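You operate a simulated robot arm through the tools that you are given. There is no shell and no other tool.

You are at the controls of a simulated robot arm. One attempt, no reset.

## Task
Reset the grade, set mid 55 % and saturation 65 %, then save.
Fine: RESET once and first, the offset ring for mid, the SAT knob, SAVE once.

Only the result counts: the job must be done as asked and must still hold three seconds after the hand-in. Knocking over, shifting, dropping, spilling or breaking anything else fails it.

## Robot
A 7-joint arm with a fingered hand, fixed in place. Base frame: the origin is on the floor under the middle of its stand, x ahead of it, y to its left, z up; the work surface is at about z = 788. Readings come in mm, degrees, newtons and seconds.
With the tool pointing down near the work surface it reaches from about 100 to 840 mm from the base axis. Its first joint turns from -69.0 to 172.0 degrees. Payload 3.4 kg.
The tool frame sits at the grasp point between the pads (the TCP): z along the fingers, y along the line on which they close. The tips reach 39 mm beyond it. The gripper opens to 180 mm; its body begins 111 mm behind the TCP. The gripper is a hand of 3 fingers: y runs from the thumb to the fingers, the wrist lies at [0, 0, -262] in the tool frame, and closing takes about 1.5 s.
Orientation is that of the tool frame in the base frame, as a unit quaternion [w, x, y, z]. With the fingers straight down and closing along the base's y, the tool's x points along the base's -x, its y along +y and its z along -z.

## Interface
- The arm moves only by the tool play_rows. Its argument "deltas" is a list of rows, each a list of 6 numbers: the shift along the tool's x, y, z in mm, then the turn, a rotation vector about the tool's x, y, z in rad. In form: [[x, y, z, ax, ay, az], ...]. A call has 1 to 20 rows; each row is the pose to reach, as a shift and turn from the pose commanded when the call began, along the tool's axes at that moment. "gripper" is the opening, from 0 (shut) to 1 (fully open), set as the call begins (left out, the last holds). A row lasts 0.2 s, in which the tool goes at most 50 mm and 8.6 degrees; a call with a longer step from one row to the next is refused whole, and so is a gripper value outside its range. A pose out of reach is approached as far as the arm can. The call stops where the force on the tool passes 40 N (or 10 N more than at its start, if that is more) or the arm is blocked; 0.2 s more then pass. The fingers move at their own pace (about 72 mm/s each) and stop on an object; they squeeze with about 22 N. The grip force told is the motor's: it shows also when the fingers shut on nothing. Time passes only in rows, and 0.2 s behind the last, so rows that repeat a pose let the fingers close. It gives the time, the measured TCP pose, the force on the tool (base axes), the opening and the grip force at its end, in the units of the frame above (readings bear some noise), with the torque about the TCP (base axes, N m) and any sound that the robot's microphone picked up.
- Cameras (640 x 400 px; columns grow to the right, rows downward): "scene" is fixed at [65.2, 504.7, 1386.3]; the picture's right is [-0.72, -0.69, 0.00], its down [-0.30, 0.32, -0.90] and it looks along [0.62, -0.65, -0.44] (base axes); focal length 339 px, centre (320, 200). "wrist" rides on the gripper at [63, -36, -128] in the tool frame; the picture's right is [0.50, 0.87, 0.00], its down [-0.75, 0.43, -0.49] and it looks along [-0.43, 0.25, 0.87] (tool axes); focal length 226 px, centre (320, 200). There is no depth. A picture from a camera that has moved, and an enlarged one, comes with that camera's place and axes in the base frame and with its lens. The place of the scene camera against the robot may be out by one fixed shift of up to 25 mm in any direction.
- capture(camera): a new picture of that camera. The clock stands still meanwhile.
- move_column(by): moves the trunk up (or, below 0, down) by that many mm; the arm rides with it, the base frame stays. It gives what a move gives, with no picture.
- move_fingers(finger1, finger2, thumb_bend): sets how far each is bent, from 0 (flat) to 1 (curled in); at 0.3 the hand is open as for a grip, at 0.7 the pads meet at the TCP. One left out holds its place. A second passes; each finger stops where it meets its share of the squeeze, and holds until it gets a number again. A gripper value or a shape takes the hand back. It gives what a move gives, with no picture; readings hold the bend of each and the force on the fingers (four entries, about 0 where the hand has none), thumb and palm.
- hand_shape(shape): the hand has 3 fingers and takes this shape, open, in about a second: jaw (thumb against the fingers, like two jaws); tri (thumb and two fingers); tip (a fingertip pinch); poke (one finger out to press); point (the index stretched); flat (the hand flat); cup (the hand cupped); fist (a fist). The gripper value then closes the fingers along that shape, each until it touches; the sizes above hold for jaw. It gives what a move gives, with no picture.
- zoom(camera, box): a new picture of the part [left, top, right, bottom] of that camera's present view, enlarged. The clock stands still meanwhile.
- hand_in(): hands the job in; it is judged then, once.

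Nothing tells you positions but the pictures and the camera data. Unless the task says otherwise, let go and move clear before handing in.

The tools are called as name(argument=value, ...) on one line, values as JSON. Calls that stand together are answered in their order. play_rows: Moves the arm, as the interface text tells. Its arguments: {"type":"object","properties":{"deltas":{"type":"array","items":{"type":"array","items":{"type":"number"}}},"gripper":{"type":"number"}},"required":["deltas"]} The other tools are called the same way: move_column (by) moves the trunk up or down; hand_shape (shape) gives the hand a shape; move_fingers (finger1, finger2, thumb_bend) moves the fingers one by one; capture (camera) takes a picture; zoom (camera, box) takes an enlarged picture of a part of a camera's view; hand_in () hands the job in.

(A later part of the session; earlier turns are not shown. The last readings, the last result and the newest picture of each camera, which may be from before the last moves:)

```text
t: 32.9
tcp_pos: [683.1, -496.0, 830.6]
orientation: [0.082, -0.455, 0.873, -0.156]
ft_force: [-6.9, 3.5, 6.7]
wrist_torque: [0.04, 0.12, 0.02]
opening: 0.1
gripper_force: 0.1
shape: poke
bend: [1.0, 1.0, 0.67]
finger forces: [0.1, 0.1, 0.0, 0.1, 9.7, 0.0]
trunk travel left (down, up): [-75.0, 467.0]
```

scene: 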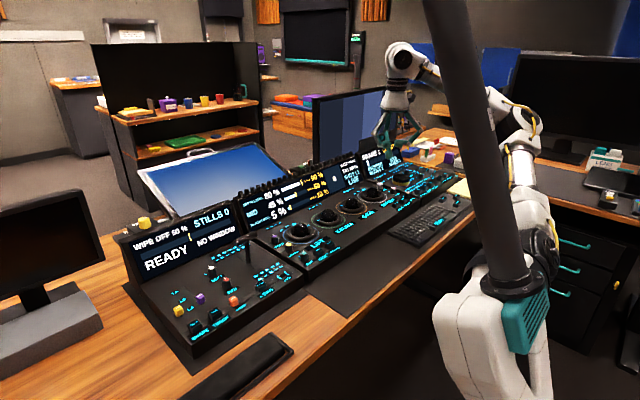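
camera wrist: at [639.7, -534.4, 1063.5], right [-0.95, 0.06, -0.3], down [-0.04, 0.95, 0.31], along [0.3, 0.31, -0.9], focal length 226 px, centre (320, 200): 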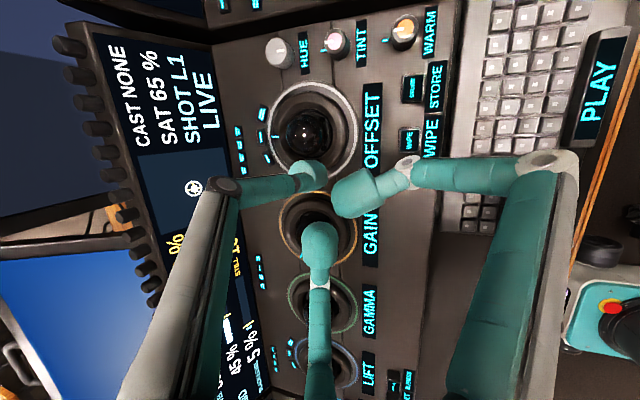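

Contact: 9.7 N on the thumb, pushing outward and up from the ring's outer slope. I'll drag clockwise about 10° along the ring arc and see what MID does.

play_rows(deltas=[[-1.83, 0.18, -0.06, 0, 0, 0], [-3.65, 0.33, -0.12, 0, 0, 0], [-5.5, 0.4, -0.14, 0, 0, 0], [-7.34, 0.45, -0.16, 0, 0, 0], [-7.34, 0.45, -0.16, 0, 0, 0]])

zoom(camera="wrist", box=[240, 90, 400, 220])

zoom(camera="scene", box=[235, 150, 395, 250])

zoom(camera="scene", box=[356, 170, 404, 200])

```text
t: 34.1
tcp_pos: [686.0, -489.4, 831.9]
orientation: [0.081, -0.455, 0.873, -0.156]
ft_force: [-15.5, 7.5, 8.3]
wrist_torque: [0.1, 0.35, -0.12]
opening: 0.0
gripper_force: 0.0
shape: poke
bend: [1.0, 1.0, 0.67]
finger forces: [0.0, 0.0, 0.1, 0.0, 18.8, 0.0]
trunk travel left (down, up): [-75.0, 467.0]
```

```text
3.08 times, centred on (320, 155) of wrist
camera zoom: at [641.2, -535.8, 962.2], right [-0.95, 0.05, -0.3], down [-0.04, 0.95, 0.31], along [0.3, 0.31, -0.9], focal length 696 px, centre (320, 338)
```

zoom: 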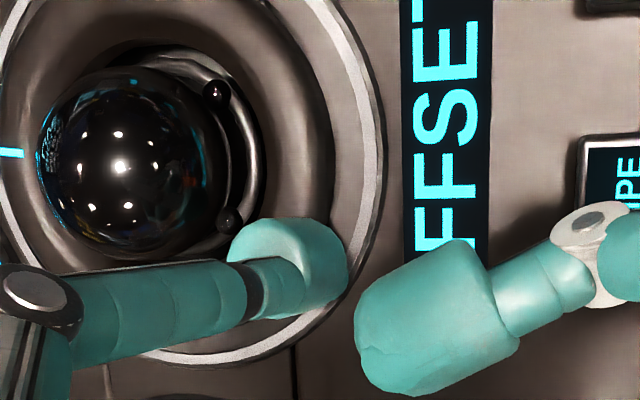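

```text
4.00 times, centred on (315, 200) of scene
camera zoom: at [65.2, 504.7, 1386.3], right [-0.72, -0.69, 0.0], down [-0.3, 0.32, -0.9], along [0.62, -0.65, -0.44], focal length 1355 px, centre (340, 200)
```

zoom: 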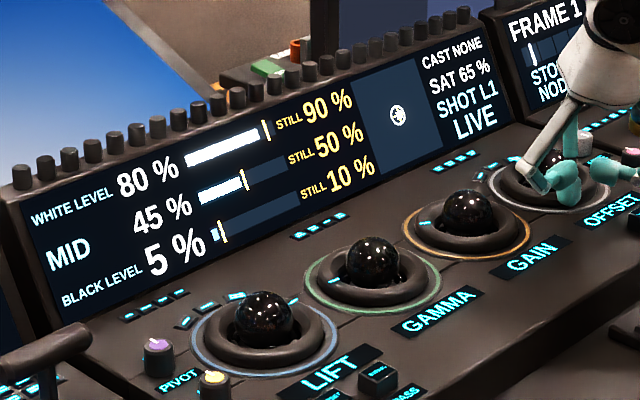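

```text
13.33 times, centred on (380, 185) of scene
camera zoom: at [65.2, 504.7, 1386.3], right [-0.72, -0.69, 0.0], down [-0.3, 0.32, -0.9], along [0.62, -0.65, -0.44], focal length 4517 px, centre (-480, 400)
```

zoom: 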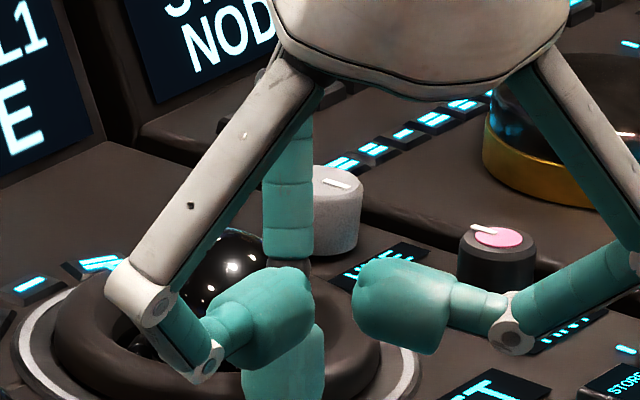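

MID is still 45 %, but the ring's tick has moved about 6–7° clockwise, so the ring is following the finger; steps may be coarse. I'll continue clockwise ~10° while easing off radially.

play_rows(deltas=[[-1.85, 0.14, -0.05, 0, 0, 0], [-3.71, 0.25, -0.09, 0, 0, 0], [-5.6, 0.24, -0.09, 0, 0, 0], [-7.51, 0.22, -0.08, 0, 0, 0], [-7.51, 0.22, -0.08, 0, 0, 0]])

zoom(camera="scene", box=[235, 150, 395, 250])

zoom(camera="wrist", box=[220, 70, 380, 200])

```text
t: 35.3
tcp_pos: [690.4, -482.5, 831.0]
orientation: [0.081, -0.455, 0.873, -0.156]
ft_force: [-18.0, 13.8, 6.4]
wrist_torque: [0.29, 0.44, -0.07]
opening: 0.0
gripper_force: 0.1
shape: poke
bend: [1.0, 1.0, 0.67]
finger forces: [0.0, 0.1, 0.1, 0.0, 21.6, 0.0]
trunk travel left (down, up): [-75.0, 467.0]
```

```text
4.00 times, centred on (315, 200) of scene
camera zoom: at [65.2, 504.7, 1386.3], right [-0.72, -0.69, 0.0], down [-0.3, 0.32, -0.9], along [0.62, -0.65, -0.44], focal length 1355 px, centre (340, 200)
```

zoom: 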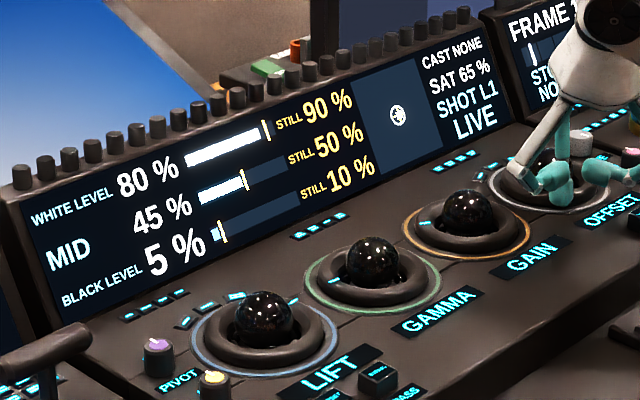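

```text
3.08 times, centred on (300, 135) of wrist
camera zoom: at [645.6, -529.2, 962.4], right [-0.95, 0.05, -0.3], down [-0.04, 0.95, 0.31], along [0.3, 0.31, -0.9], focal length 696 px, centre (382, 400)
```

zoom: 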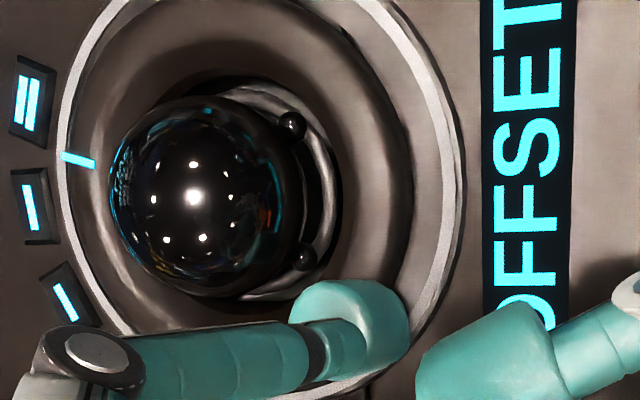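

The tick is now about 10–12° clockwise, but the readout still shows 45 %. I'll continue another ~10°, easing the radial load.

play_rows(deltas=[[-2, 0.1, -0.04, 0, 0, 0], [-3.99, 0.2, -0.07, 0, 0, 0], [-5.9, -0.1, 0.05, 0, 0, 0], [-7.89, -0.45, 0.17, 0, 0, 0], [-7.89, -0.45, 0.17, 0, 0, 0]])

zoom(camera="scene", box=[235, 150, 395, 250])

zoom(camera="wrist", box=[220, 70, 380, 200])

```text
t: 36.5
tcp_pos: [695.1, -477.2, 830.3]
orientation: [0.082, -0.455, 0.873, -0.157]
ft_force: [-11.0, 11.0, 8.9]
wrist_torque: [0.22, 0.22, -0.02]
opening: 0.0
gripper_force: 0.0
shape: poke
bend: [1.0, 1.0, 0.67]
finger forces: [0.1, 0.1, 0.1, 0.0, 18.0, 0.1]
trunk travel left (down, up): [-75.0, 467.0]
```

```text
4.00 times, centred on (315, 200) of scene
camera zoom: at [65.2, 504.7, 1386.3], right [-0.72, -0.69, 0.0], down [-0.3, 0.32, -0.9], along [0.62, -0.65, -0.44], focal length 1355 px, centre (340, 200)
```

zoom: 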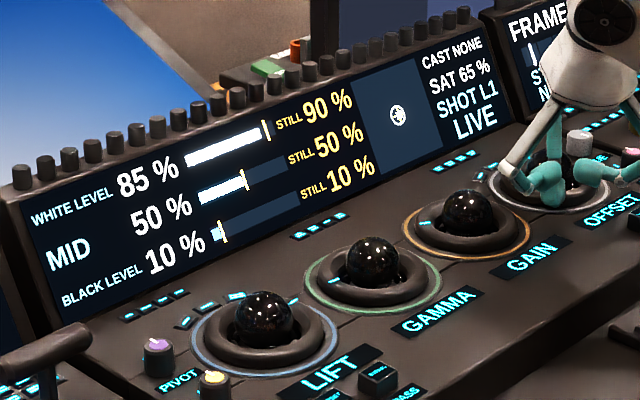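

```text
3.08 times, centred on (300, 135) of wrist
camera zoom: at [650.6, -523.1, 962.3], right [-0.95, 0.05, -0.3], down [-0.04, 0.95, 0.31], along [0.3, 0.31, -0.9], focal length 696 px, centre (382, 400)
```

zoom: 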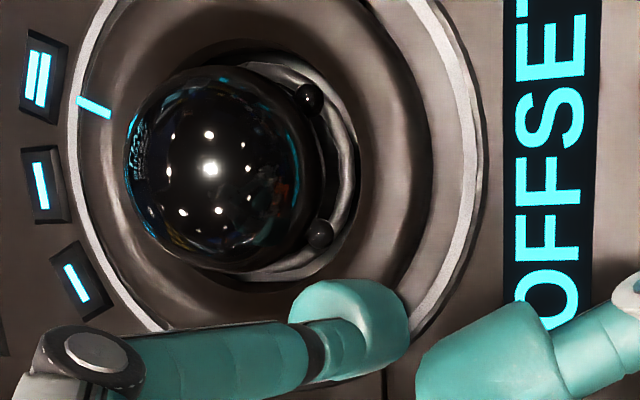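

MID is now 50 % (with white 85 and black 10 — the offset shifts all three), in 5 % steps. I'll continue about 8° more and check again.

play_rows(deltas=[[-1.86, -0.6, 0.22, 0, 0, 0], [-3.72, -1.24, 0.45, 0, 0, 0], [-5.8, -2.2, 0.8, 0, 0, 0], [-5.8, -2.2, 0.8, 0, 0, 0]])

zoom(camera="scene", box=[235, 150, 395, 250])

zoom(camera="wrist", box=[220, 70, 380, 200])

```text
t: 37.5
tcp_pos: [701.1, -472.6, 830.5]
orientation: [0.082, -0.455, 0.873, -0.156]
ft_force: [-12.3, 17.4, 6.9]
wrist_torque: [0.41, 0.26, 0.07]
opening: 0.0
gripper_force: 0.0
shape: poke
bend: [1.0, 1.0, 0.67]
finger forces: [0.0, 0.0, 0.0, 0.1, 21.3, 0.0]
trunk travel left (down, up): [-75.0, 467.0]
```

```text
4.00 times, centred on (315, 200) of scene
camera zoom: at [65.2, 504.7, 1386.3], right [-0.72, -0.69, 0.0], down [-0.3, 0.32, -0.9], along [0.62, -0.65, -0.44], focal length 1355 px, centre (340, 200)
```

zoom: 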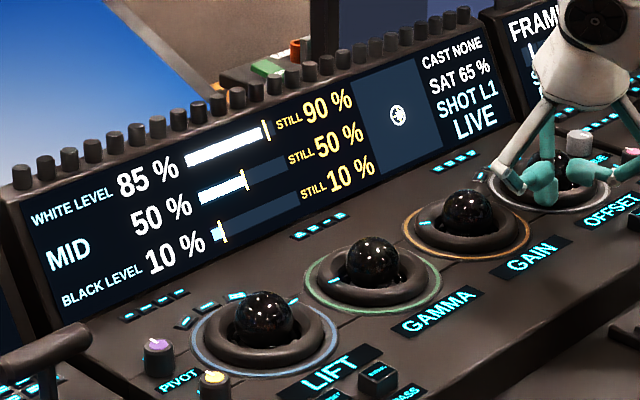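

```text
3.08 times, centred on (300, 135) of wrist
camera zoom: at [655.9, -519.1, 962.4], right [-0.95, 0.05, -0.3], down [-0.04, 0.95, 0.31], along [0.3, 0.31, -0.9], focal length 696 px, centre (382, 400)
```

zoom: 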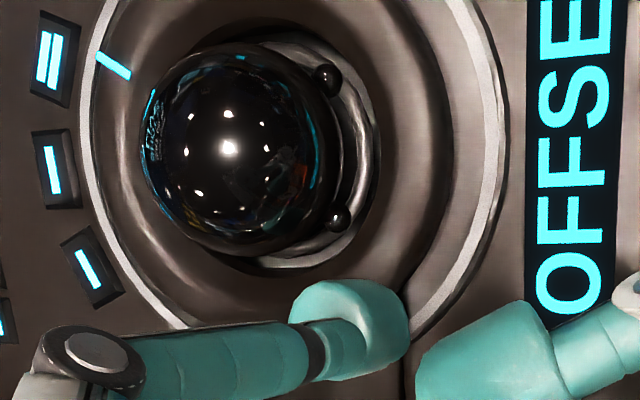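

The tick is about 26° clockwise and still at 50 %. I'll continue ~9° more.

play_rows(deltas=[[-1.74, -0.7, 0.25, 0, 0, 0], [-3.47, -1.4, 0.51, 0, 0, 0], [-5.2, -2.35, 0.86, 0, 0, 0], [-6.84, -3.32, 1.21, 0, 0, 0], [-6.84, -3.32, 1.21, 0, 0, 0]])

zoom(camera="scene", box=[235, 150, 395, 250])

zoom(camera="wrist", box=[220, 60, 380, 190])

```text
t: 38.7
tcp_pos: [706.5, -468.9, 830.0]
orientation: [0.082, -0.456, 0.872, -0.156]
ft_force: [-10.3, 20.7, 7.1]
wrist_torque: [0.55, 0.19, 0.14]
opening: 0.2
gripper_force: 0.1
shape: poke
bend: [1.0, 1.0, 0.67]
finger forces: [0.1, 0.1, 0.0, 0.0, 23.8, 0.0]
trunk travel left (down, up): [-75.0, 467.0]
```

```text
4.00 times, centred on (315, 200) of scene
camera zoom: at [65.2, 504.7, 1386.3], right [-0.72, -0.69, 0.0], down [-0.3, 0.32, -0.9], along [0.62, -0.65, -0.44], focal length 1355 px, centre (340, 200)
```

zoom: 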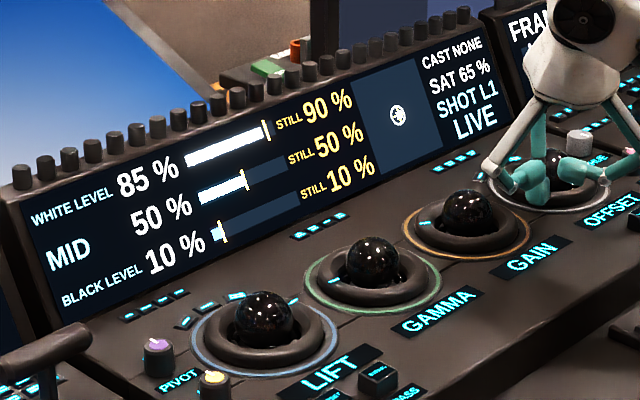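

```text
3.08 times, centred on (300, 125) of wrist
camera zoom: at [663.1, -515.0, 962.4], right [-0.95, 0.05, -0.3], down [-0.04, 0.95, 0.31], along [0.3, 0.31, -0.9], focal length 696 px, centre (382, 431)
```

zoom: 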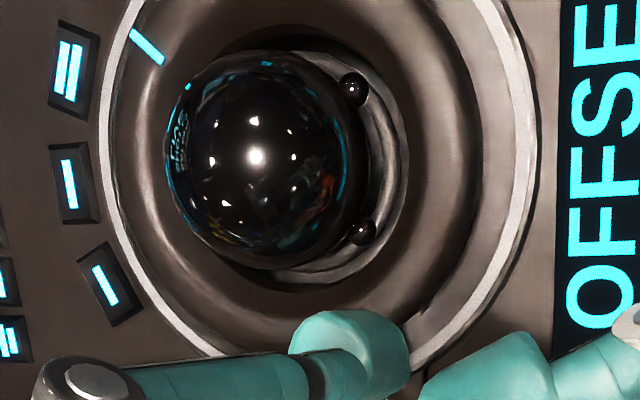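

The tick is about 34° clockwise and MID is still 50 %. I'll add about 6° more, easing radially.

play_rows(deltas=[[-1.5, -0.8, 0.29, 0, 0, 0], [-2.9, -1.6, 0.58, 0, 0, 0], [-4.35, -2.42, 0.88, 0, 0, 0], [-4.35, -2.42, 0.88, 0, 0, 0]])

zoom(camera="scene", box=[235, 150, 395, 250])

zoom(camera="wrist", box=[220, 60, 380, 190])

```text
t: 39.7
tcp_pos: [711.4, -467.0, 830.1]
orientation: [0.081, -0.455, 0.873, -0.156]
ft_force: [-8.7, 21.8, 6.4]
wrist_torque: [0.55, 0.13, 0.14]
opening: 0.0
gripper_force: 0.1
shape: poke
bend: [1.0, 1.0, 0.67]
finger forces: [0.0, 0.2, 0.1, 0.0, 23.1, 0.1]
trunk travel left (down, up): [-75.0, 467.0]
```

```text
4.00 times, centred on (315, 200) of scene
camera zoom: at [65.2, 504.7, 1386.3], right [-0.72, -0.69, 0.0], down [-0.3, 0.32, -0.9], along [0.62, -0.65, -0.44], focal length 1355 px, centre (340, 200)
```

zoom: 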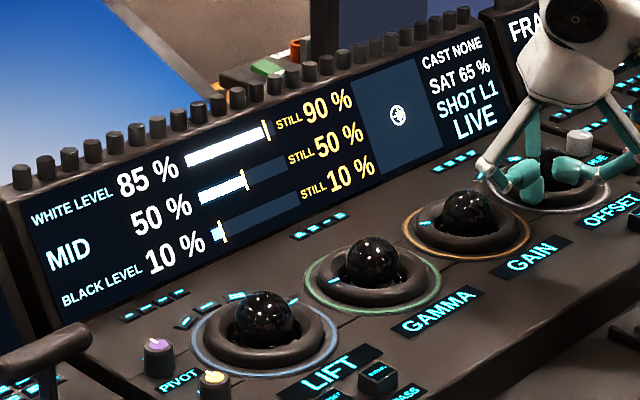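

```text
3.08 times, centred on (300, 125) of wrist
camera zoom: at [667.9, -512.9, 962.5], right [-0.95, 0.05, -0.3], down [-0.04, 0.95, 0.31], along [0.3, 0.31, -0.9], focal length 696 px, centre (382, 431)
```

zoom: 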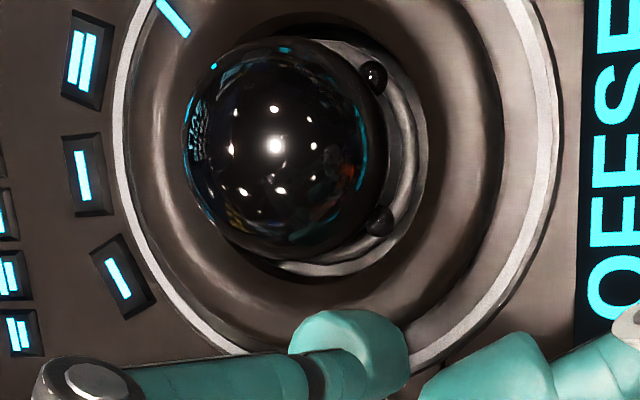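

The tick is about 40° clockwise and MID still 50 %, so the step looks like ~30° per 5 %. I'll go ~8° further.

play_rows(deltas=[[-1.5, -1.5, 0.54, 0, 0, 0], [-3.0, -3.0, 1.09, 0, 0, 0], [-4.53, -4.48, 1.63, 0, 0, 0], [-4.53, -4.48, 1.63, 0, 0, 0]])

zoom(camera="scene", box=[235, 150, 395, 250])

zoom(camera="wrist", box=[220, 50, 380, 180])

```text
t: 40.7
tcp_pos: [719.0, -464.5, 831.8]
orientation: [0.082, -0.456, 0.872, -0.156]
ft_force: [-4.0, 22.8, 5.5]
wrist_torque: [0.57, 0.04, 0.21]
opening: 0.2
gripper_force: 0.1
shape: poke
bend: [1.0, 1.0, 0.67]
finger forces: [0.0, 0.0, 0.1, 0.1, 24.1, 0.0]
trunk travel left (down, up): [-75.0, 467.0]
```

```text
4.00 times, centred on (315, 200) of scene
camera zoom: at [65.2, 504.7, 1386.3], right [-0.72, -0.69, 0.0], down [-0.3, 0.32, -0.9], along [0.62, -0.65, -0.44], focal length 1355 px, centre (340, 200)
```

zoom: 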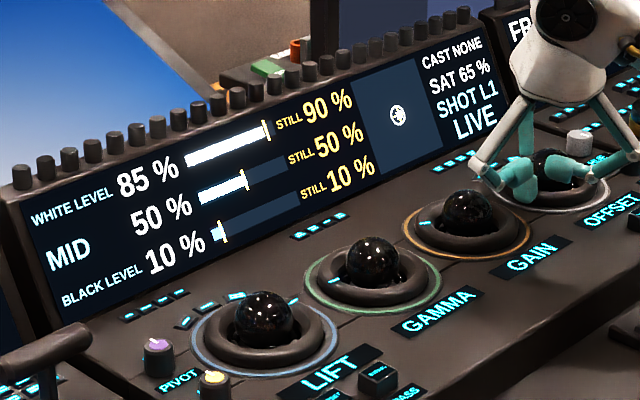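

```text
3.08 times, centred on (300, 115) of wrist
camera zoom: at [674.7, -511.2, 962.4], right [-0.95, 0.05, -0.3], down [-0.04, 0.95, 0.31], along [0.3, 0.31, -0.9], focal length 696 px, centre (382, 462)
```

zoom: 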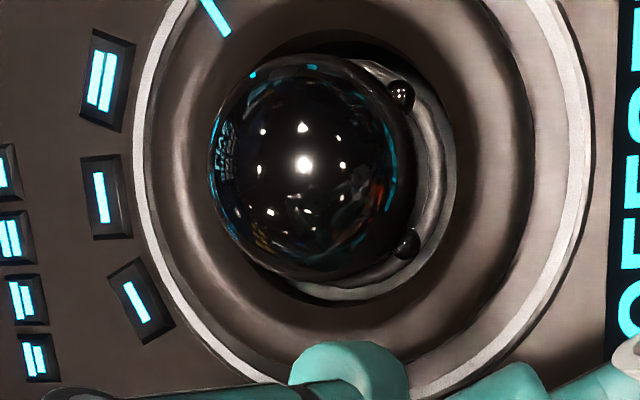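

The tick is now about 54° clockwise, still at 50 %, so each 5 % step likely takes ~36–45°. I'll lift off outward, reposition to the start of the arc, and make a second stroke.

play_rows(deltas=[[-3.28, 0.1, -6.42, 0, 0, 0], [-4.93, -5.33, -24.7, 0, 0, 0], [22.4, 2.0, -27.3, 0, 0, 0], [50.9, 9.1, -29.9, 0, 0, 0], [50.9, 13.5, -17.7, 0, 0, 0], [50.9, 13.5, -17.7, 0, 0, 0]])

zoom(camera="wrist", box=[220, 70, 380, 200])

zoom(camera="scene", box=[235, 150, 395, 250])

```text
t: 42.1
tcp_pos: [674.7, -498.5, 841.6]
orientation: [0.081, -0.455, 0.873, -0.156]
ft_force: [0.3, -0.4, -0.2]
wrist_torque: [0.0, -0.02, 0.01]
opening: 0.1
gripper_force: 0.0
shape: poke
bend: [1.0, 1.0, 0.66]
finger forces: [0.0, 0.0, 0.0, 0.1, 0.0, 0.0]
trunk travel left (down, up): [-75.0, 467.0]
```

```text
3.08 times, centred on (300, 135) of wrist
camera zoom: at [630.2, -545.5, 973.1], right [-0.95, 0.06, -0.3], down [-0.04, 0.95, 0.31], along [0.3, 0.31, -0.9], focal length 696 px, centre (382, 400)
```

zoom: 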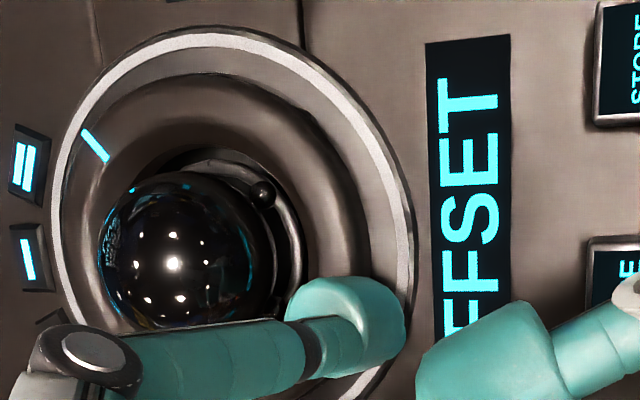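

```text
4.00 times, centred on (315, 200) of scene
camera zoom: at [65.2, 504.7, 1386.3], right [-0.72, -0.69, 0.0], down [-0.3, 0.32, -0.9], along [0.62, -0.65, -0.44], focal length 1355 px, centre (340, 200)
```

zoom: 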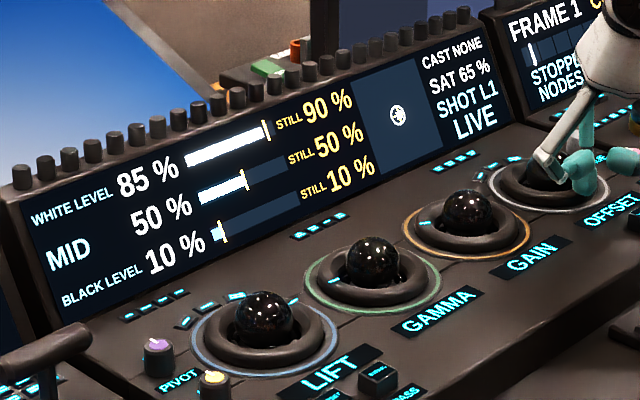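

After lift-off the tick rests about 45° clockwise with MID still 50 %. It may be a detent at 45° per 5 %. I'll re-engage the ring at azimuth 165° for a second stroke.

play_rows(deltas=[[0, 2, 5.7, 0, 0, 0], [0, 4.1, 11.3, 0, 0, 0], [-1.2, 1.2, 12.4, 0, 0, 0], [-2.35, -1.9, 14.0, 0, 0, 0], [-2.35, -1.9, 14.0, 0, 0, 0]])

zoom(camera="wrist", box=[220, 70, 380, 200])

```text
t: 43.3
tcp_pos: [681.2, -500.5, 829.9]
orientation: [0.082, -0.455, 0.873, -0.155]
ft_force: [-6.7, 2.0, 1.4]
wrist_torque: [0.07, 0.17, 0.01]
opening: 0.2
gripper_force: 0.1
shape: poke
bend: [1.0, 1.0, 0.67]
finger forces: [0.1, 0.1, 0.0, 0.0, 7.1, 0.0]
trunk travel left (down, up): [-75.0, 467.0]
```

```text
3.08 times, centred on (300, 135) of wrist
camera zoom: at [636.0, -546.7, 961.2], right [-0.95, 0.06, -0.3], down [-0.04, 0.95, 0.31], along [0.3, 0.31, -0.9], focal length 696 px, centre (382, 400)
```

zoom: 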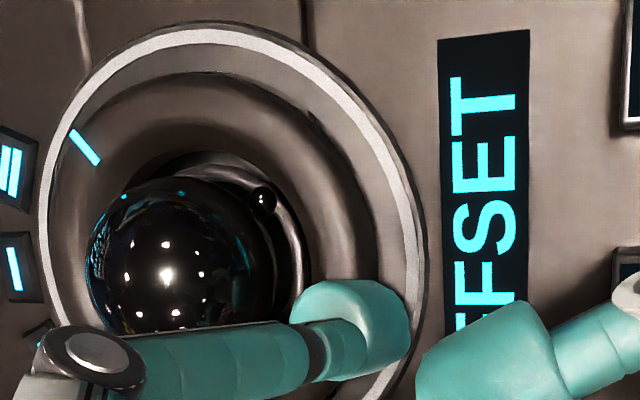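

Good contact at 7 N, radially outward as expected. Now I'll stroke clockwise about 20°.

play_rows(deltas=[[-1.9, 0.4, -0.14, 0, 0, 0], [-3.81, 0.77, -0.28, 0, 0, 0], [-5.7, 1.1, -0.4, 0, 0, 0], [-7.66, 1.34, -0.49, 0, 0, 0], [-9.6, 1.6, -0.58, 0, 0, 0], [-11.5, 1.8, -0.66, 0, 0, 0], [-13.4, 1.9, -0.7, 0, 0, 0], [-15.33, 2.0, -0.73, 0, 0, 0], [-15.33, 2.0, -0.73, 0, 0, 0]])

zoom(camera="scene", box=[235, 150, 395, 250])

zoom(camera="wrist", box=[220, 50, 380, 180])

```text
t: 45.3
tcp_pos: [688.9, -487.6, 829.0]
orientation: [0.081, -0.455, 0.873, -0.156]
ft_force: [-3.2, 2.6, 4.9]
wrist_torque: [0.07, 0.01, 0.04]
opening: 0.0
gripper_force: 0.1
shape: poke
bend: [1.0, 1.0, 0.67]
finger forces: [0.0, 0.1, 0.1, 0.1, 6.4, 0.1]
trunk travel left (down, up): [-75.0, 467.0]
```

```text
4.00 times, centred on (315, 200) of scene
camera zoom: at [65.2, 504.7, 1386.3], right [-0.72, -0.69, 0.0], down [-0.3, 0.32, -0.9], along [0.62, -0.65, -0.44], focal length 1355 px, centre (340, 200)
```

zoom: 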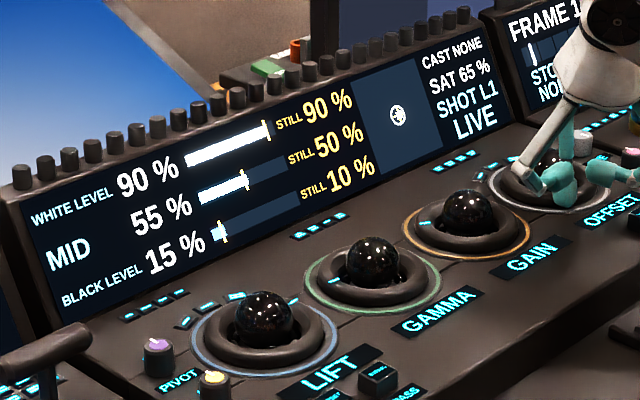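

```text
3.08 times, centred on (300, 115) of wrist
camera zoom: at [643.5, -533.0, 960.9], right [-0.95, 0.06, -0.3], down [-0.04, 0.95, 0.31], along [0.3, 0.31, -0.9], focal length 696 px, centre (382, 462)
```

zoom: 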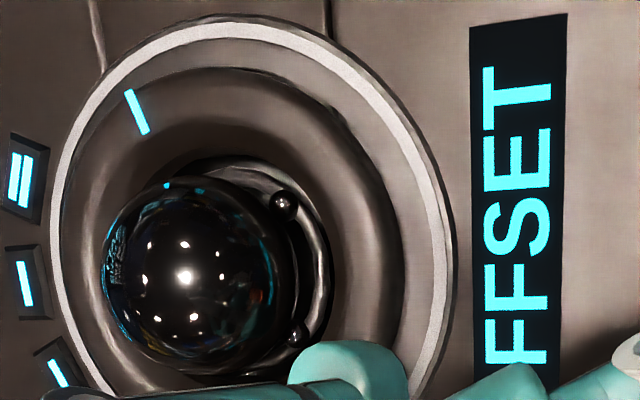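

MID now reads 55 %. The ring is ~64° from the start, and the band's centre should be near 72–75°, so I'll nudge ~9° further for margin, then check.

play_rows(deltas=[[-1.76, -0.28, 0.1, 0, 0, 0], [-3.52, -0.56, 0.2, 0, 0, 0], [-5.2, -0.9, 0.33, 0, 0, 0], [-5.2, -0.9, 0.33, 0, 0, 0]])

zoom(camera="scene", box=[235, 150, 395, 250])

zoom(camera="wrist", box=[220, 50, 380, 180])

```text
t: 46.3
tcp_pos: [691.0, -482.6, 829.5]
orientation: [0.081, -0.455, 0.873, -0.155]
ft_force: [-8.3, 6.5, 4.6]
wrist_torque: [0.1, 0.14, -0.02]
opening: 0.2
gripper_force: 0.0
shape: poke
bend: [1.0, 1.0, 0.67]
finger forces: [0.0, 0.0, 0.1, 0.1, 11.0, 0.1]
trunk travel left (down, up): [-75.0, 467.0]
```

```text
4.00 times, centred on (315, 200) of scene
camera zoom: at [65.2, 504.7, 1386.3], right [-0.72, -0.69, 0.0], down [-0.3, 0.32, -0.9], along [0.62, -0.65, -0.44], focal length 1355 px, centre (340, 200)
```

zoom: 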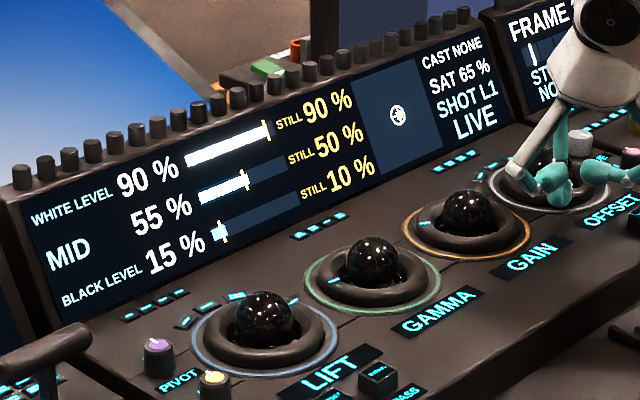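

```text
3.08 times, centred on (300, 115) of wrist
camera zoom: at [647.0, -528.6, 961.0], right [-0.95, 0.05, -0.3], down [-0.04, 0.95, 0.31], along [0.3, 0.31, -0.9], focal length 696 px, centre (382, 462)
```

zoom: 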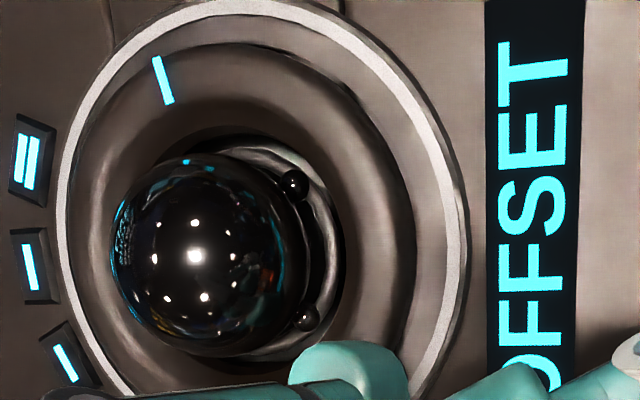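

MID stays 55 % with the ring near 71°. I'll lift off radially outward and up, then verify nothing moved back.

play_rows(deltas=[[-0.5, 2.74, -4.19, 0, 0, 0], [-1.0, 3.42, -14.0, 0, 0, 0], [-1.1, -4, -37, 0, 0, 0], [-1.2, -10.6, -60, 0, 0, 0], [3.2, -13.4, -101.6, 0, 0, 0], [3.2, -13.4, -101.6, 0, 0, 0]])

zoom(camera="scene", box=[235, 150, 395, 250])

capture(camera="wrist")

zoom(camera="wrist", box=[200, 60, 360, 190])

```text
t: 47.7
tcp_pos: [672.4, -473.0, 926.6]
orientation: [0.08, -0.455, 0.873, -0.154]
ft_force: [1.0, 0.6, 0.4]
wrist_torque: [-0.03, 0.01, 0.01]
opening: 0.0
gripper_force: 0.1
shape: poke
bend: [1.0, 1.0, 0.66]
finger forces: [0.1, 0.2, 0.0, 0.1, 0.1, 0.1]
trunk travel left (down, up): [-75.0, 467.0]
```

```text
4.00 times, centred on (315, 200) of scene
camera zoom: at [65.2, 504.7, 1386.3], right [-0.72, -0.69, 0.0], down [-0.3, 0.32, -0.9], along [0.62, -0.65, -0.44], focal length 1355 px, centre (340, 200)
```

zoom: 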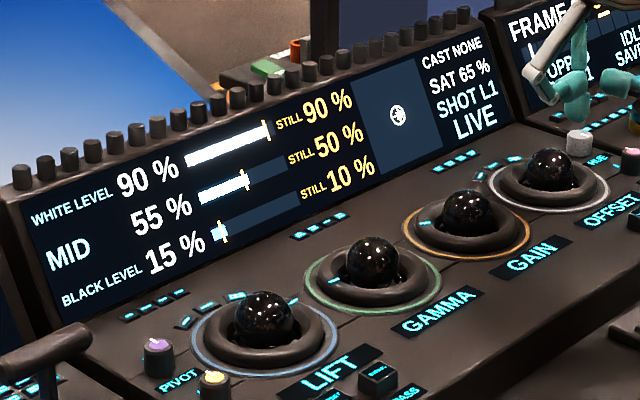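

```text
taken
camera wrist: at [628.4, -518.9, 1058.3], right [-0.95, 0.06, -0.3], down [-0.04, 0.95, 0.31], along [0.3, 0.31, -0.9], focal length 226 px, centre (320, 200)
```

wrist: 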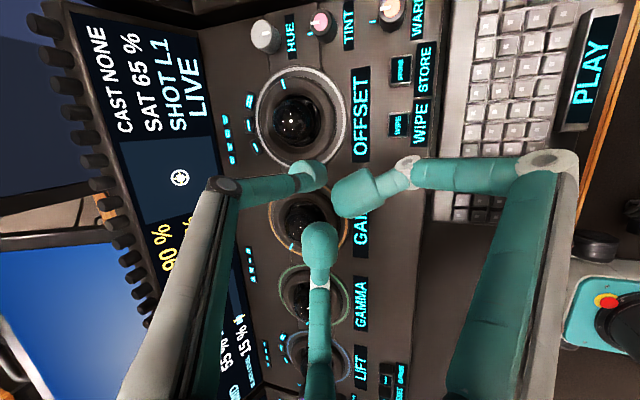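

```text
3.08 times, centred on (280, 125) of wrist
camera zoom: at [628.4, -518.9, 1058.3], right [-0.95, 0.06, -0.3], down [-0.04, 0.95, 0.31], along [0.3, 0.31, -0.9], focal length 696 px, centre (443, 431)
```

zoom: 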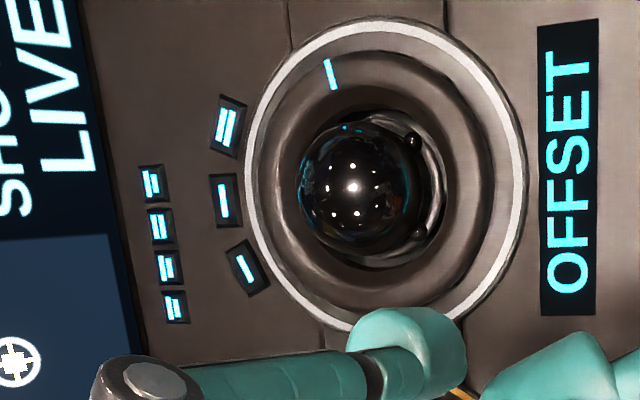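

MID 55 % and SAT 65 % hold with CAST NONE. Next is SAVE, estimated around (462, -682) on the keyboard. I'll move over there with the tilt turned toward it for a survey.

play_rows(deltas=[[33.8, 12.3, -15.6, 0, 0.0179, 0.0492], [67.7, 24.5, -31.1, 0, 0.0358, 0.0984], [101.5, 36.8, -46.7, 0, 0.0537, 0.1476], [135.3, 49.1, -62.2, 0, 0.0716, 0.1968], [169.1, 61.4, -77.8, 0, 0.0895, 0.246], [203, 73.6, -93.3, 0, 0.1074, 0.2952], [236.8, 85.9, -108.9, 0, 0.1253, 0.3444], [236.8, 85.9, -108.9, 0, 0.1253, 0.3444]])

capture(camera="wrist")

capture(camera="scene")

```text
t: 49.7
tcp_pos: [417.8, -612.1, 956.5]
orientation: [0.156, -0.247, 0.953, -0.082]
ft_force: [-0.2, 0.4, -0.5]
wrist_torque: [-0.01, 0.05, -0.01]
opening: 0.0
gripper_force: 0.2
shape: poke
bend: [1.0, 1.0, 0.66]
finger forces: [0.0, 0.0, 0.1, 0.1, 0.0, 0.1]
out of reach, approached as far as the arm can: row 5, 6, 7
trunk travel left (down, up): [-75.0, 467.0]
stopped in row 8: the arm was blocked; the commanded pose is now the measured one
```

```text
taken
camera wrist: at [339.2, -664.9, 1067.6], right [-0.8, 0.5, -0.33], down [0.27, 0.79, 0.55], along [0.54, 0.35, -0.76], focal length 226 px, centre (320, 200)
```

wrist: 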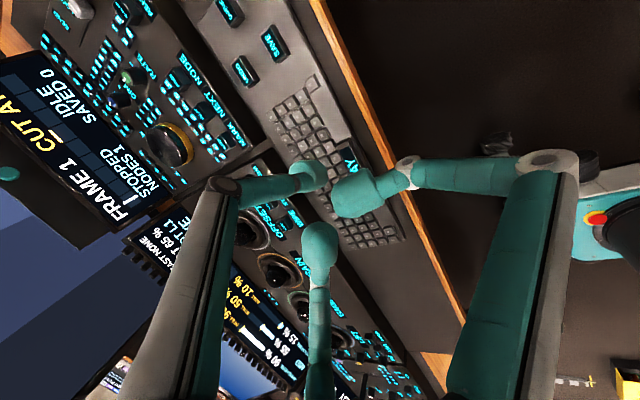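

```text
taken
```

scene: 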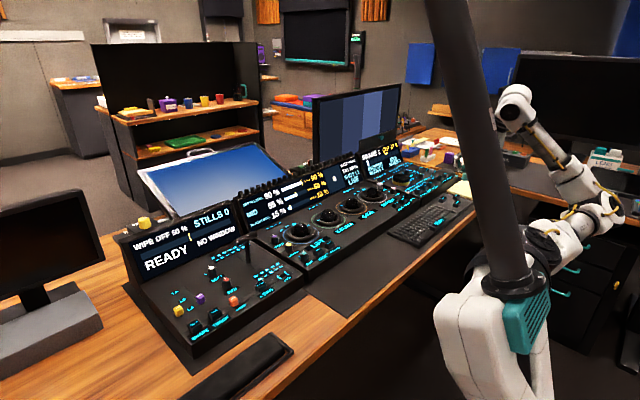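

The arm hit its reach limit on this path, stopping freely without contact at (418, -612, 957). SAVE, UNDO and QUEUE are visible in the wrist view, so I'll zoom to locate SAVE.

zoom(camera="wrist", box=[200, 0, 360, 100])

zoom(camera="scene", box=[440, 60, 640, 240])

zoom(camera="scene", box=[420, 180, 484, 220])

```text
4.00 times, centred on (280, 50) of wrist
camera zoom: at [339.2, -664.9, 1067.6], right [-0.8, 0.5, -0.33], down [0.27, 0.79, 0.55], along [0.54, 0.35, -0.76], focal length 904 px, centre (480, 800)
```

zoom: 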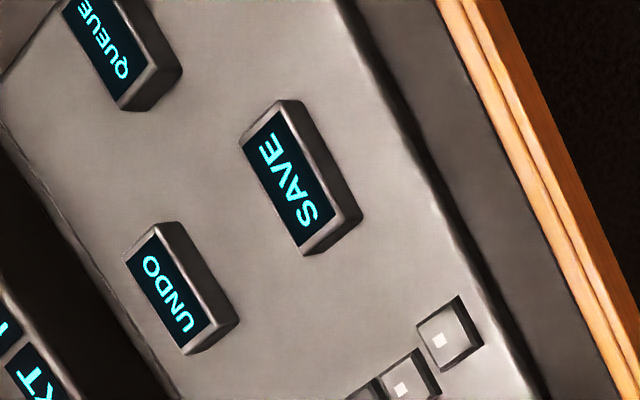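

```text
2.22 times, centred on (540, 150) of scene
camera zoom: at [65.2, 504.7, 1386.3], right [-0.72, -0.69, 0.0], down [-0.3, 0.32, -0.9], along [0.62, -0.65, -0.44], focal length 753 px, centre (-169, 311)
```

zoom: 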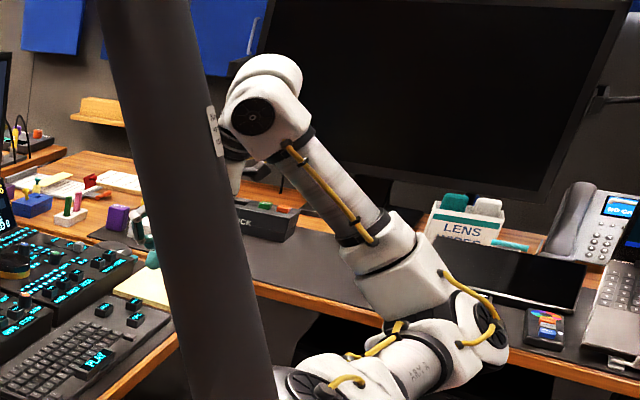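

```text
10.00 times, centred on (452, 200) of scene
camera zoom: at [65.2, 504.7, 1386.3], right [-0.72, -0.69, 0.0], down [-0.3, 0.32, -0.9], along [0.62, -0.65, -0.44], focal length 3388 px, centre (-1000, 200)
```

zoom: 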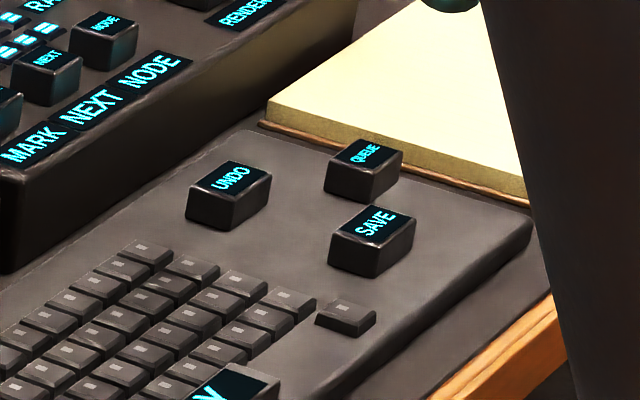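

SAVE's rays from both cameras agree on about (483, -743, 776), i.e. the keyboard sits lower and far out near the joint-1 limit. I'll back off to an easier pose, changing the tilt so the wrist stays at a smaller azimuth.

play_rows(deltas=[[-33.9, 2.65, 5.3, 0.0319, 0.0521, 0.0078], [-67.8, 5.3, 10.6, 0.0638, 0.1042, 0.0155], [-101.6, 7.95, 15.9, 0.0957, 0.1564, 0.0233], [-135.5, 10.6, 21.3, 0.1275, 0.2085, 0.031], [-169.4, 13.25, 26.6, 0.1594, 0.2606, 0.0388], [-203.3, 15.9, 31.9, 0.1913, 0.3127, 0.0465], [-203.3, 15.9, 31.9, 0.1913, 0.3127, 0.0465]])

capture(camera="wrist")

capture(camera="scene")

```text
t: 51.3
tcp_pos: [595.8, -509.3, 966.0]
orientation: [0.028, -0.194, 0.96, -0.201]
ft_force: [1.0, -0.2, -0.3]
wrist_torque: [-0.03, 0.09, -0.03]
opening: 0.0
gripper_force: 0.1
shape: poke
bend: [1.0, 1.0, 0.66]
finger forces: [0.0, 0.0, 0.1, 0.0, 0.1, 0.1]
out of reach, approached as far as the arm can: row 3
trunk travel left (down, up): [-75.0, 467.0]
```

```text
taken
camera wrist: at [533.3, -517.0, 1098.1], right [-0.77, 0.54, -0.33], down [0.48, 0.84, 0.26], along [0.42, 0.04, -0.91], focal length 226 px, centre (320, 200)
```

wrist: 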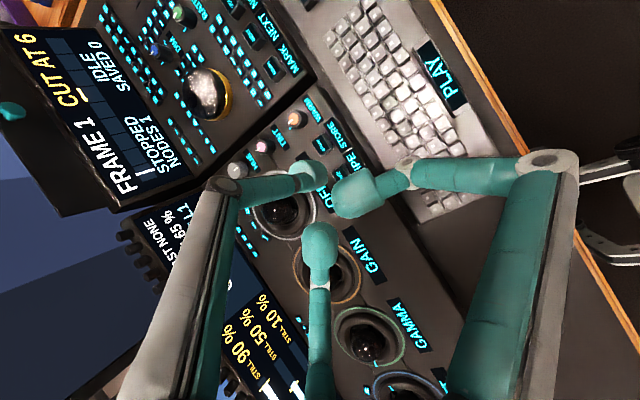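

```text
taken
```

scene: 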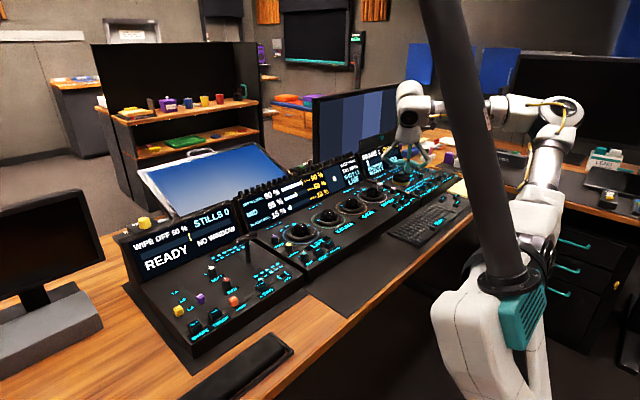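

The arm switched to a better, elbow-up configuration. I'll let it settle one row to check where it stands before planning the approach to SAVE.

play_rows(deltas=[[0, 0, 0, 0, 0, 0], [0, 0, 0, 0, 0, 0]])

zoom(camera="wrist", box=[280, 0, 500, 130])

```text
t: 51.9
tcp_pos: [588.3, -503.7, 975.9]
orientation: [0.032, -0.193, 0.959, -0.207]
ft_force: [-0.1, -0.2, -0.1]
wrist_torque: [0.01, 0.0, 0.04]
opening: 0.0
gripper_force: 0.0
shape: poke
bend: [1.0, 1.0, 0.66]
finger forces: [0.0, 0.0, 0.1, 0.0, 0.0, 0.1]
trunk travel left (down, up): [-75.0, 467.0]
```

```text
2.91 times, centred on (390, 65) of wrist
camera zoom: at [525.7, -509.2, 1107.5], right [-0.77, 0.54, -0.34], down [0.47, 0.84, 0.26], along [0.43, 0.04, -0.9], focal length 658 px, centre (116, 593)
```

zoom: 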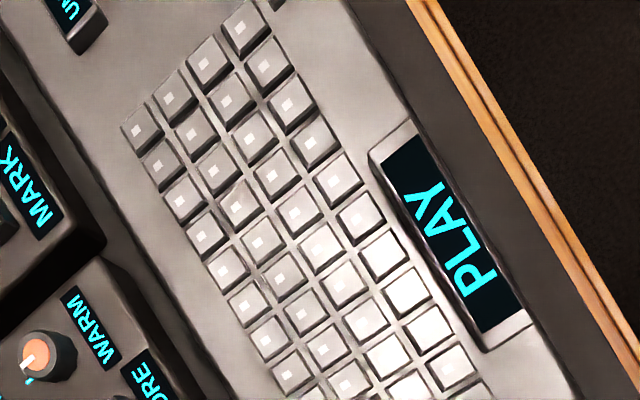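

Settled at (588, -504, 976). SAVE should be near (483, -743, 776). I'll move toward a hover about 100 mm above it, with tilt 28° toward -y so the arm stays inside its limits.

play_rows(deltas=[[25.1, -16.9, 19.2, 0.0088, 0.033, 0.074], [50.2, -33.7, 38.3, 0.0177, 0.0661, 0.1481], [75.3, -50.6, 57.5, 0.0265, 0.0991, 0.2221], [100.5, -67.5, 76.7, 0.0353, 0.1322, 0.2962], [125.6, -84.4, 95.9, 0.0441, 0.1652, 0.3702], [150.7, -101.2, 115, 0.053, 0.1983, 0.4443], [175.8, -118.1, 134.2, 0.0618, 0.2313, 0.5183], [175.8, -118.1, 134.2, 0.0618, 0.2313, 0.5183]])

capture(camera="wrist")

capture(camera="scene")

```text
t: 53.7
tcp_pos: [489.5, -719.6, 905.4]
orientation: [-0.021, 0.085, 0.967, -0.24]
ft_force: [-1.1, -0.2, -0.5]
wrist_torque: [0.04, 0.0, -0.01]
opening: 0.1
gripper_force: 0.1
shape: poke
bend: [1.0, 1.0, 0.66]
finger forces: [0.1, 0.0, 0.0, 0.0, 0.0, 0.1]
trunk travel left (down, up): [-75.0, 467.0]
```

```text
taken
camera wrist: at [431.6, -682.1, 1033.8], right [-0.36, 0.84, -0.41], down [0.85, 0.47, 0.23], along [0.39, -0.26, -0.88], focal length 226 px, centre (320, 200)
```

wrist: 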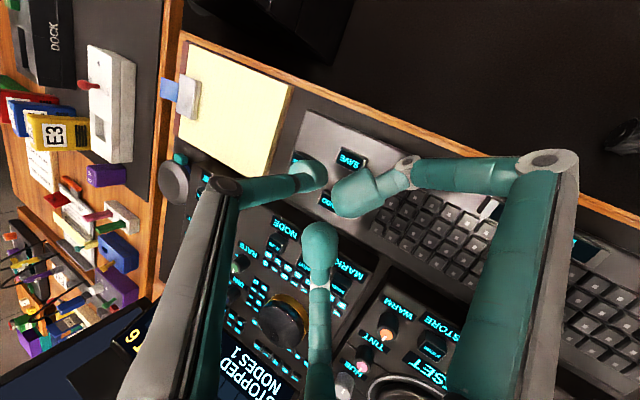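

```text
taken
```

scene: 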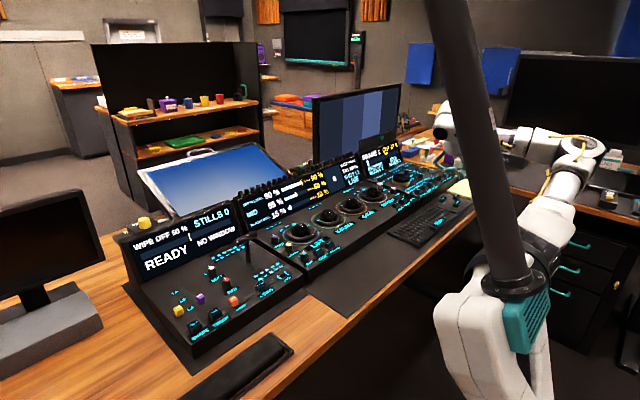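

Excellent: the hover pose was reached and SAVE is visible at (350, 158), just next to the fingertip. I'll zoom to refine its position.

zoom(camera="wrist", box=[270, 110, 430, 230])

zoom(camera="scene", box=[420, 160, 484, 220])

```text
3.33 times, centred on (350, 170) of wrist
camera zoom: at [431.6, -682.1, 1033.8], right [-0.36, 0.84, -0.41], down [0.85, 0.47, 0.23], along [0.39, -0.26, -0.88], focal length 754 px, centre (220, 300)
```

zoom: 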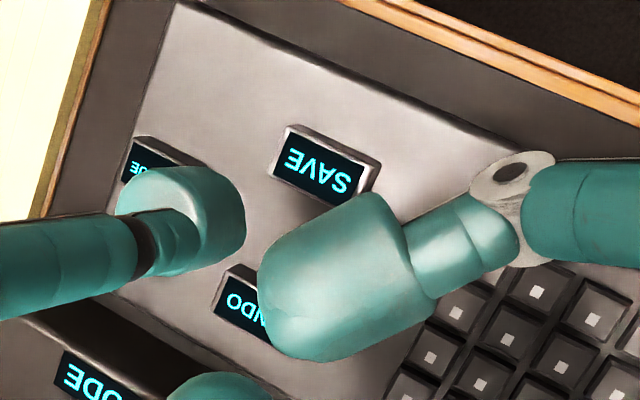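

```text
6.67 times, centred on (452, 190) of scene
camera zoom: at [65.2, 504.7, 1386.3], right [-0.72, -0.69, 0.0], down [-0.3, 0.32, -0.9], along [0.62, -0.65, -0.44], focal length 2258 px, centre (-560, 267)
```

zoom: 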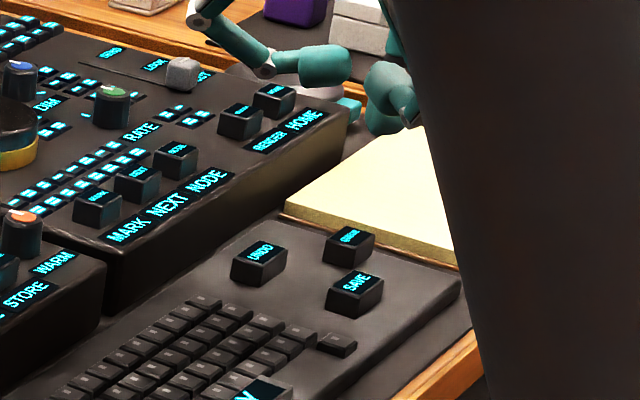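

SAVE is confirmed at (483.5, -743, ~776) and the tip is within 2–3 mm of being above it. I'll correct laterally and descend 75 mm.

play_rows(deltas=[[0.6, 8.3, 16.8, 0, 0, 0], [1.2, 16.6, 33.6, 0, 0, 0], [1.76, 25, 50.4, 0, 0, 0], [1.76, 33.3, 67.2, 0, 0, 0], [1.76, 33.3, 67.2, 0, 0, 0]])

zoom(camera="wrist", box=[270, 110, 430, 230])

zoom(camera="scene", box=[420, 170, 484, 220])

```text
t: 54.9
tcp_pos: [486.9, -721.7, 828.7]
orientation: [-0.021, 0.085, 0.967, -0.241]
ft_force: [-0.4, -0.9, -0.3]
wrist_torque: [0.0, -0.01, -0.02]
opening: 0.1
gripper_force: 0.0
shape: poke
bend: [1.0, 1.0, 0.66]
finger forces: [0.1, 0.0, 0.0, 0.1, 0.0, 0.0]
trunk travel left (down, up): [-75.0, 467.0]
```

```text
3.33 times, centred on (350, 170) of wrist
camera zoom: at [430.1, -684.1, 958.2], right [-0.36, 0.84, -0.41], down [0.85, 0.47, 0.23], along [0.39, -0.26, -0.88], focal length 754 px, centre (220, 300)
```

zoom: 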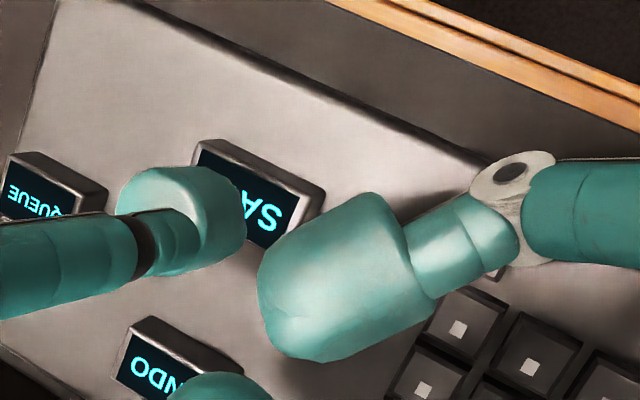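

```text
8.00 times, centred on (452, 195) of scene
camera zoom: at [65.2, 504.7, 1386.3], right [-0.72, -0.69, 0.0], down [-0.3, 0.32, -0.9], along [0.62, -0.65, -0.44], focal length 2710 px, centre (-736, 240)
```

zoom: 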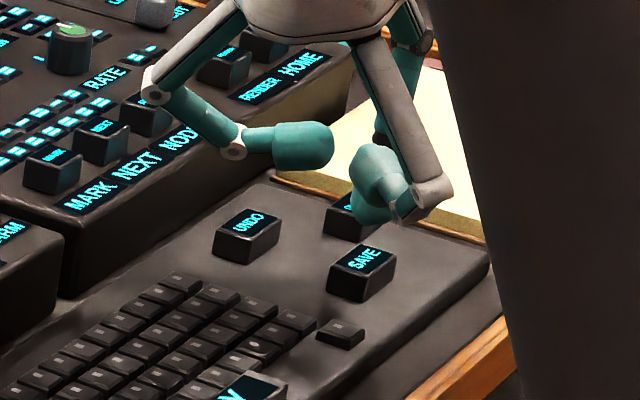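

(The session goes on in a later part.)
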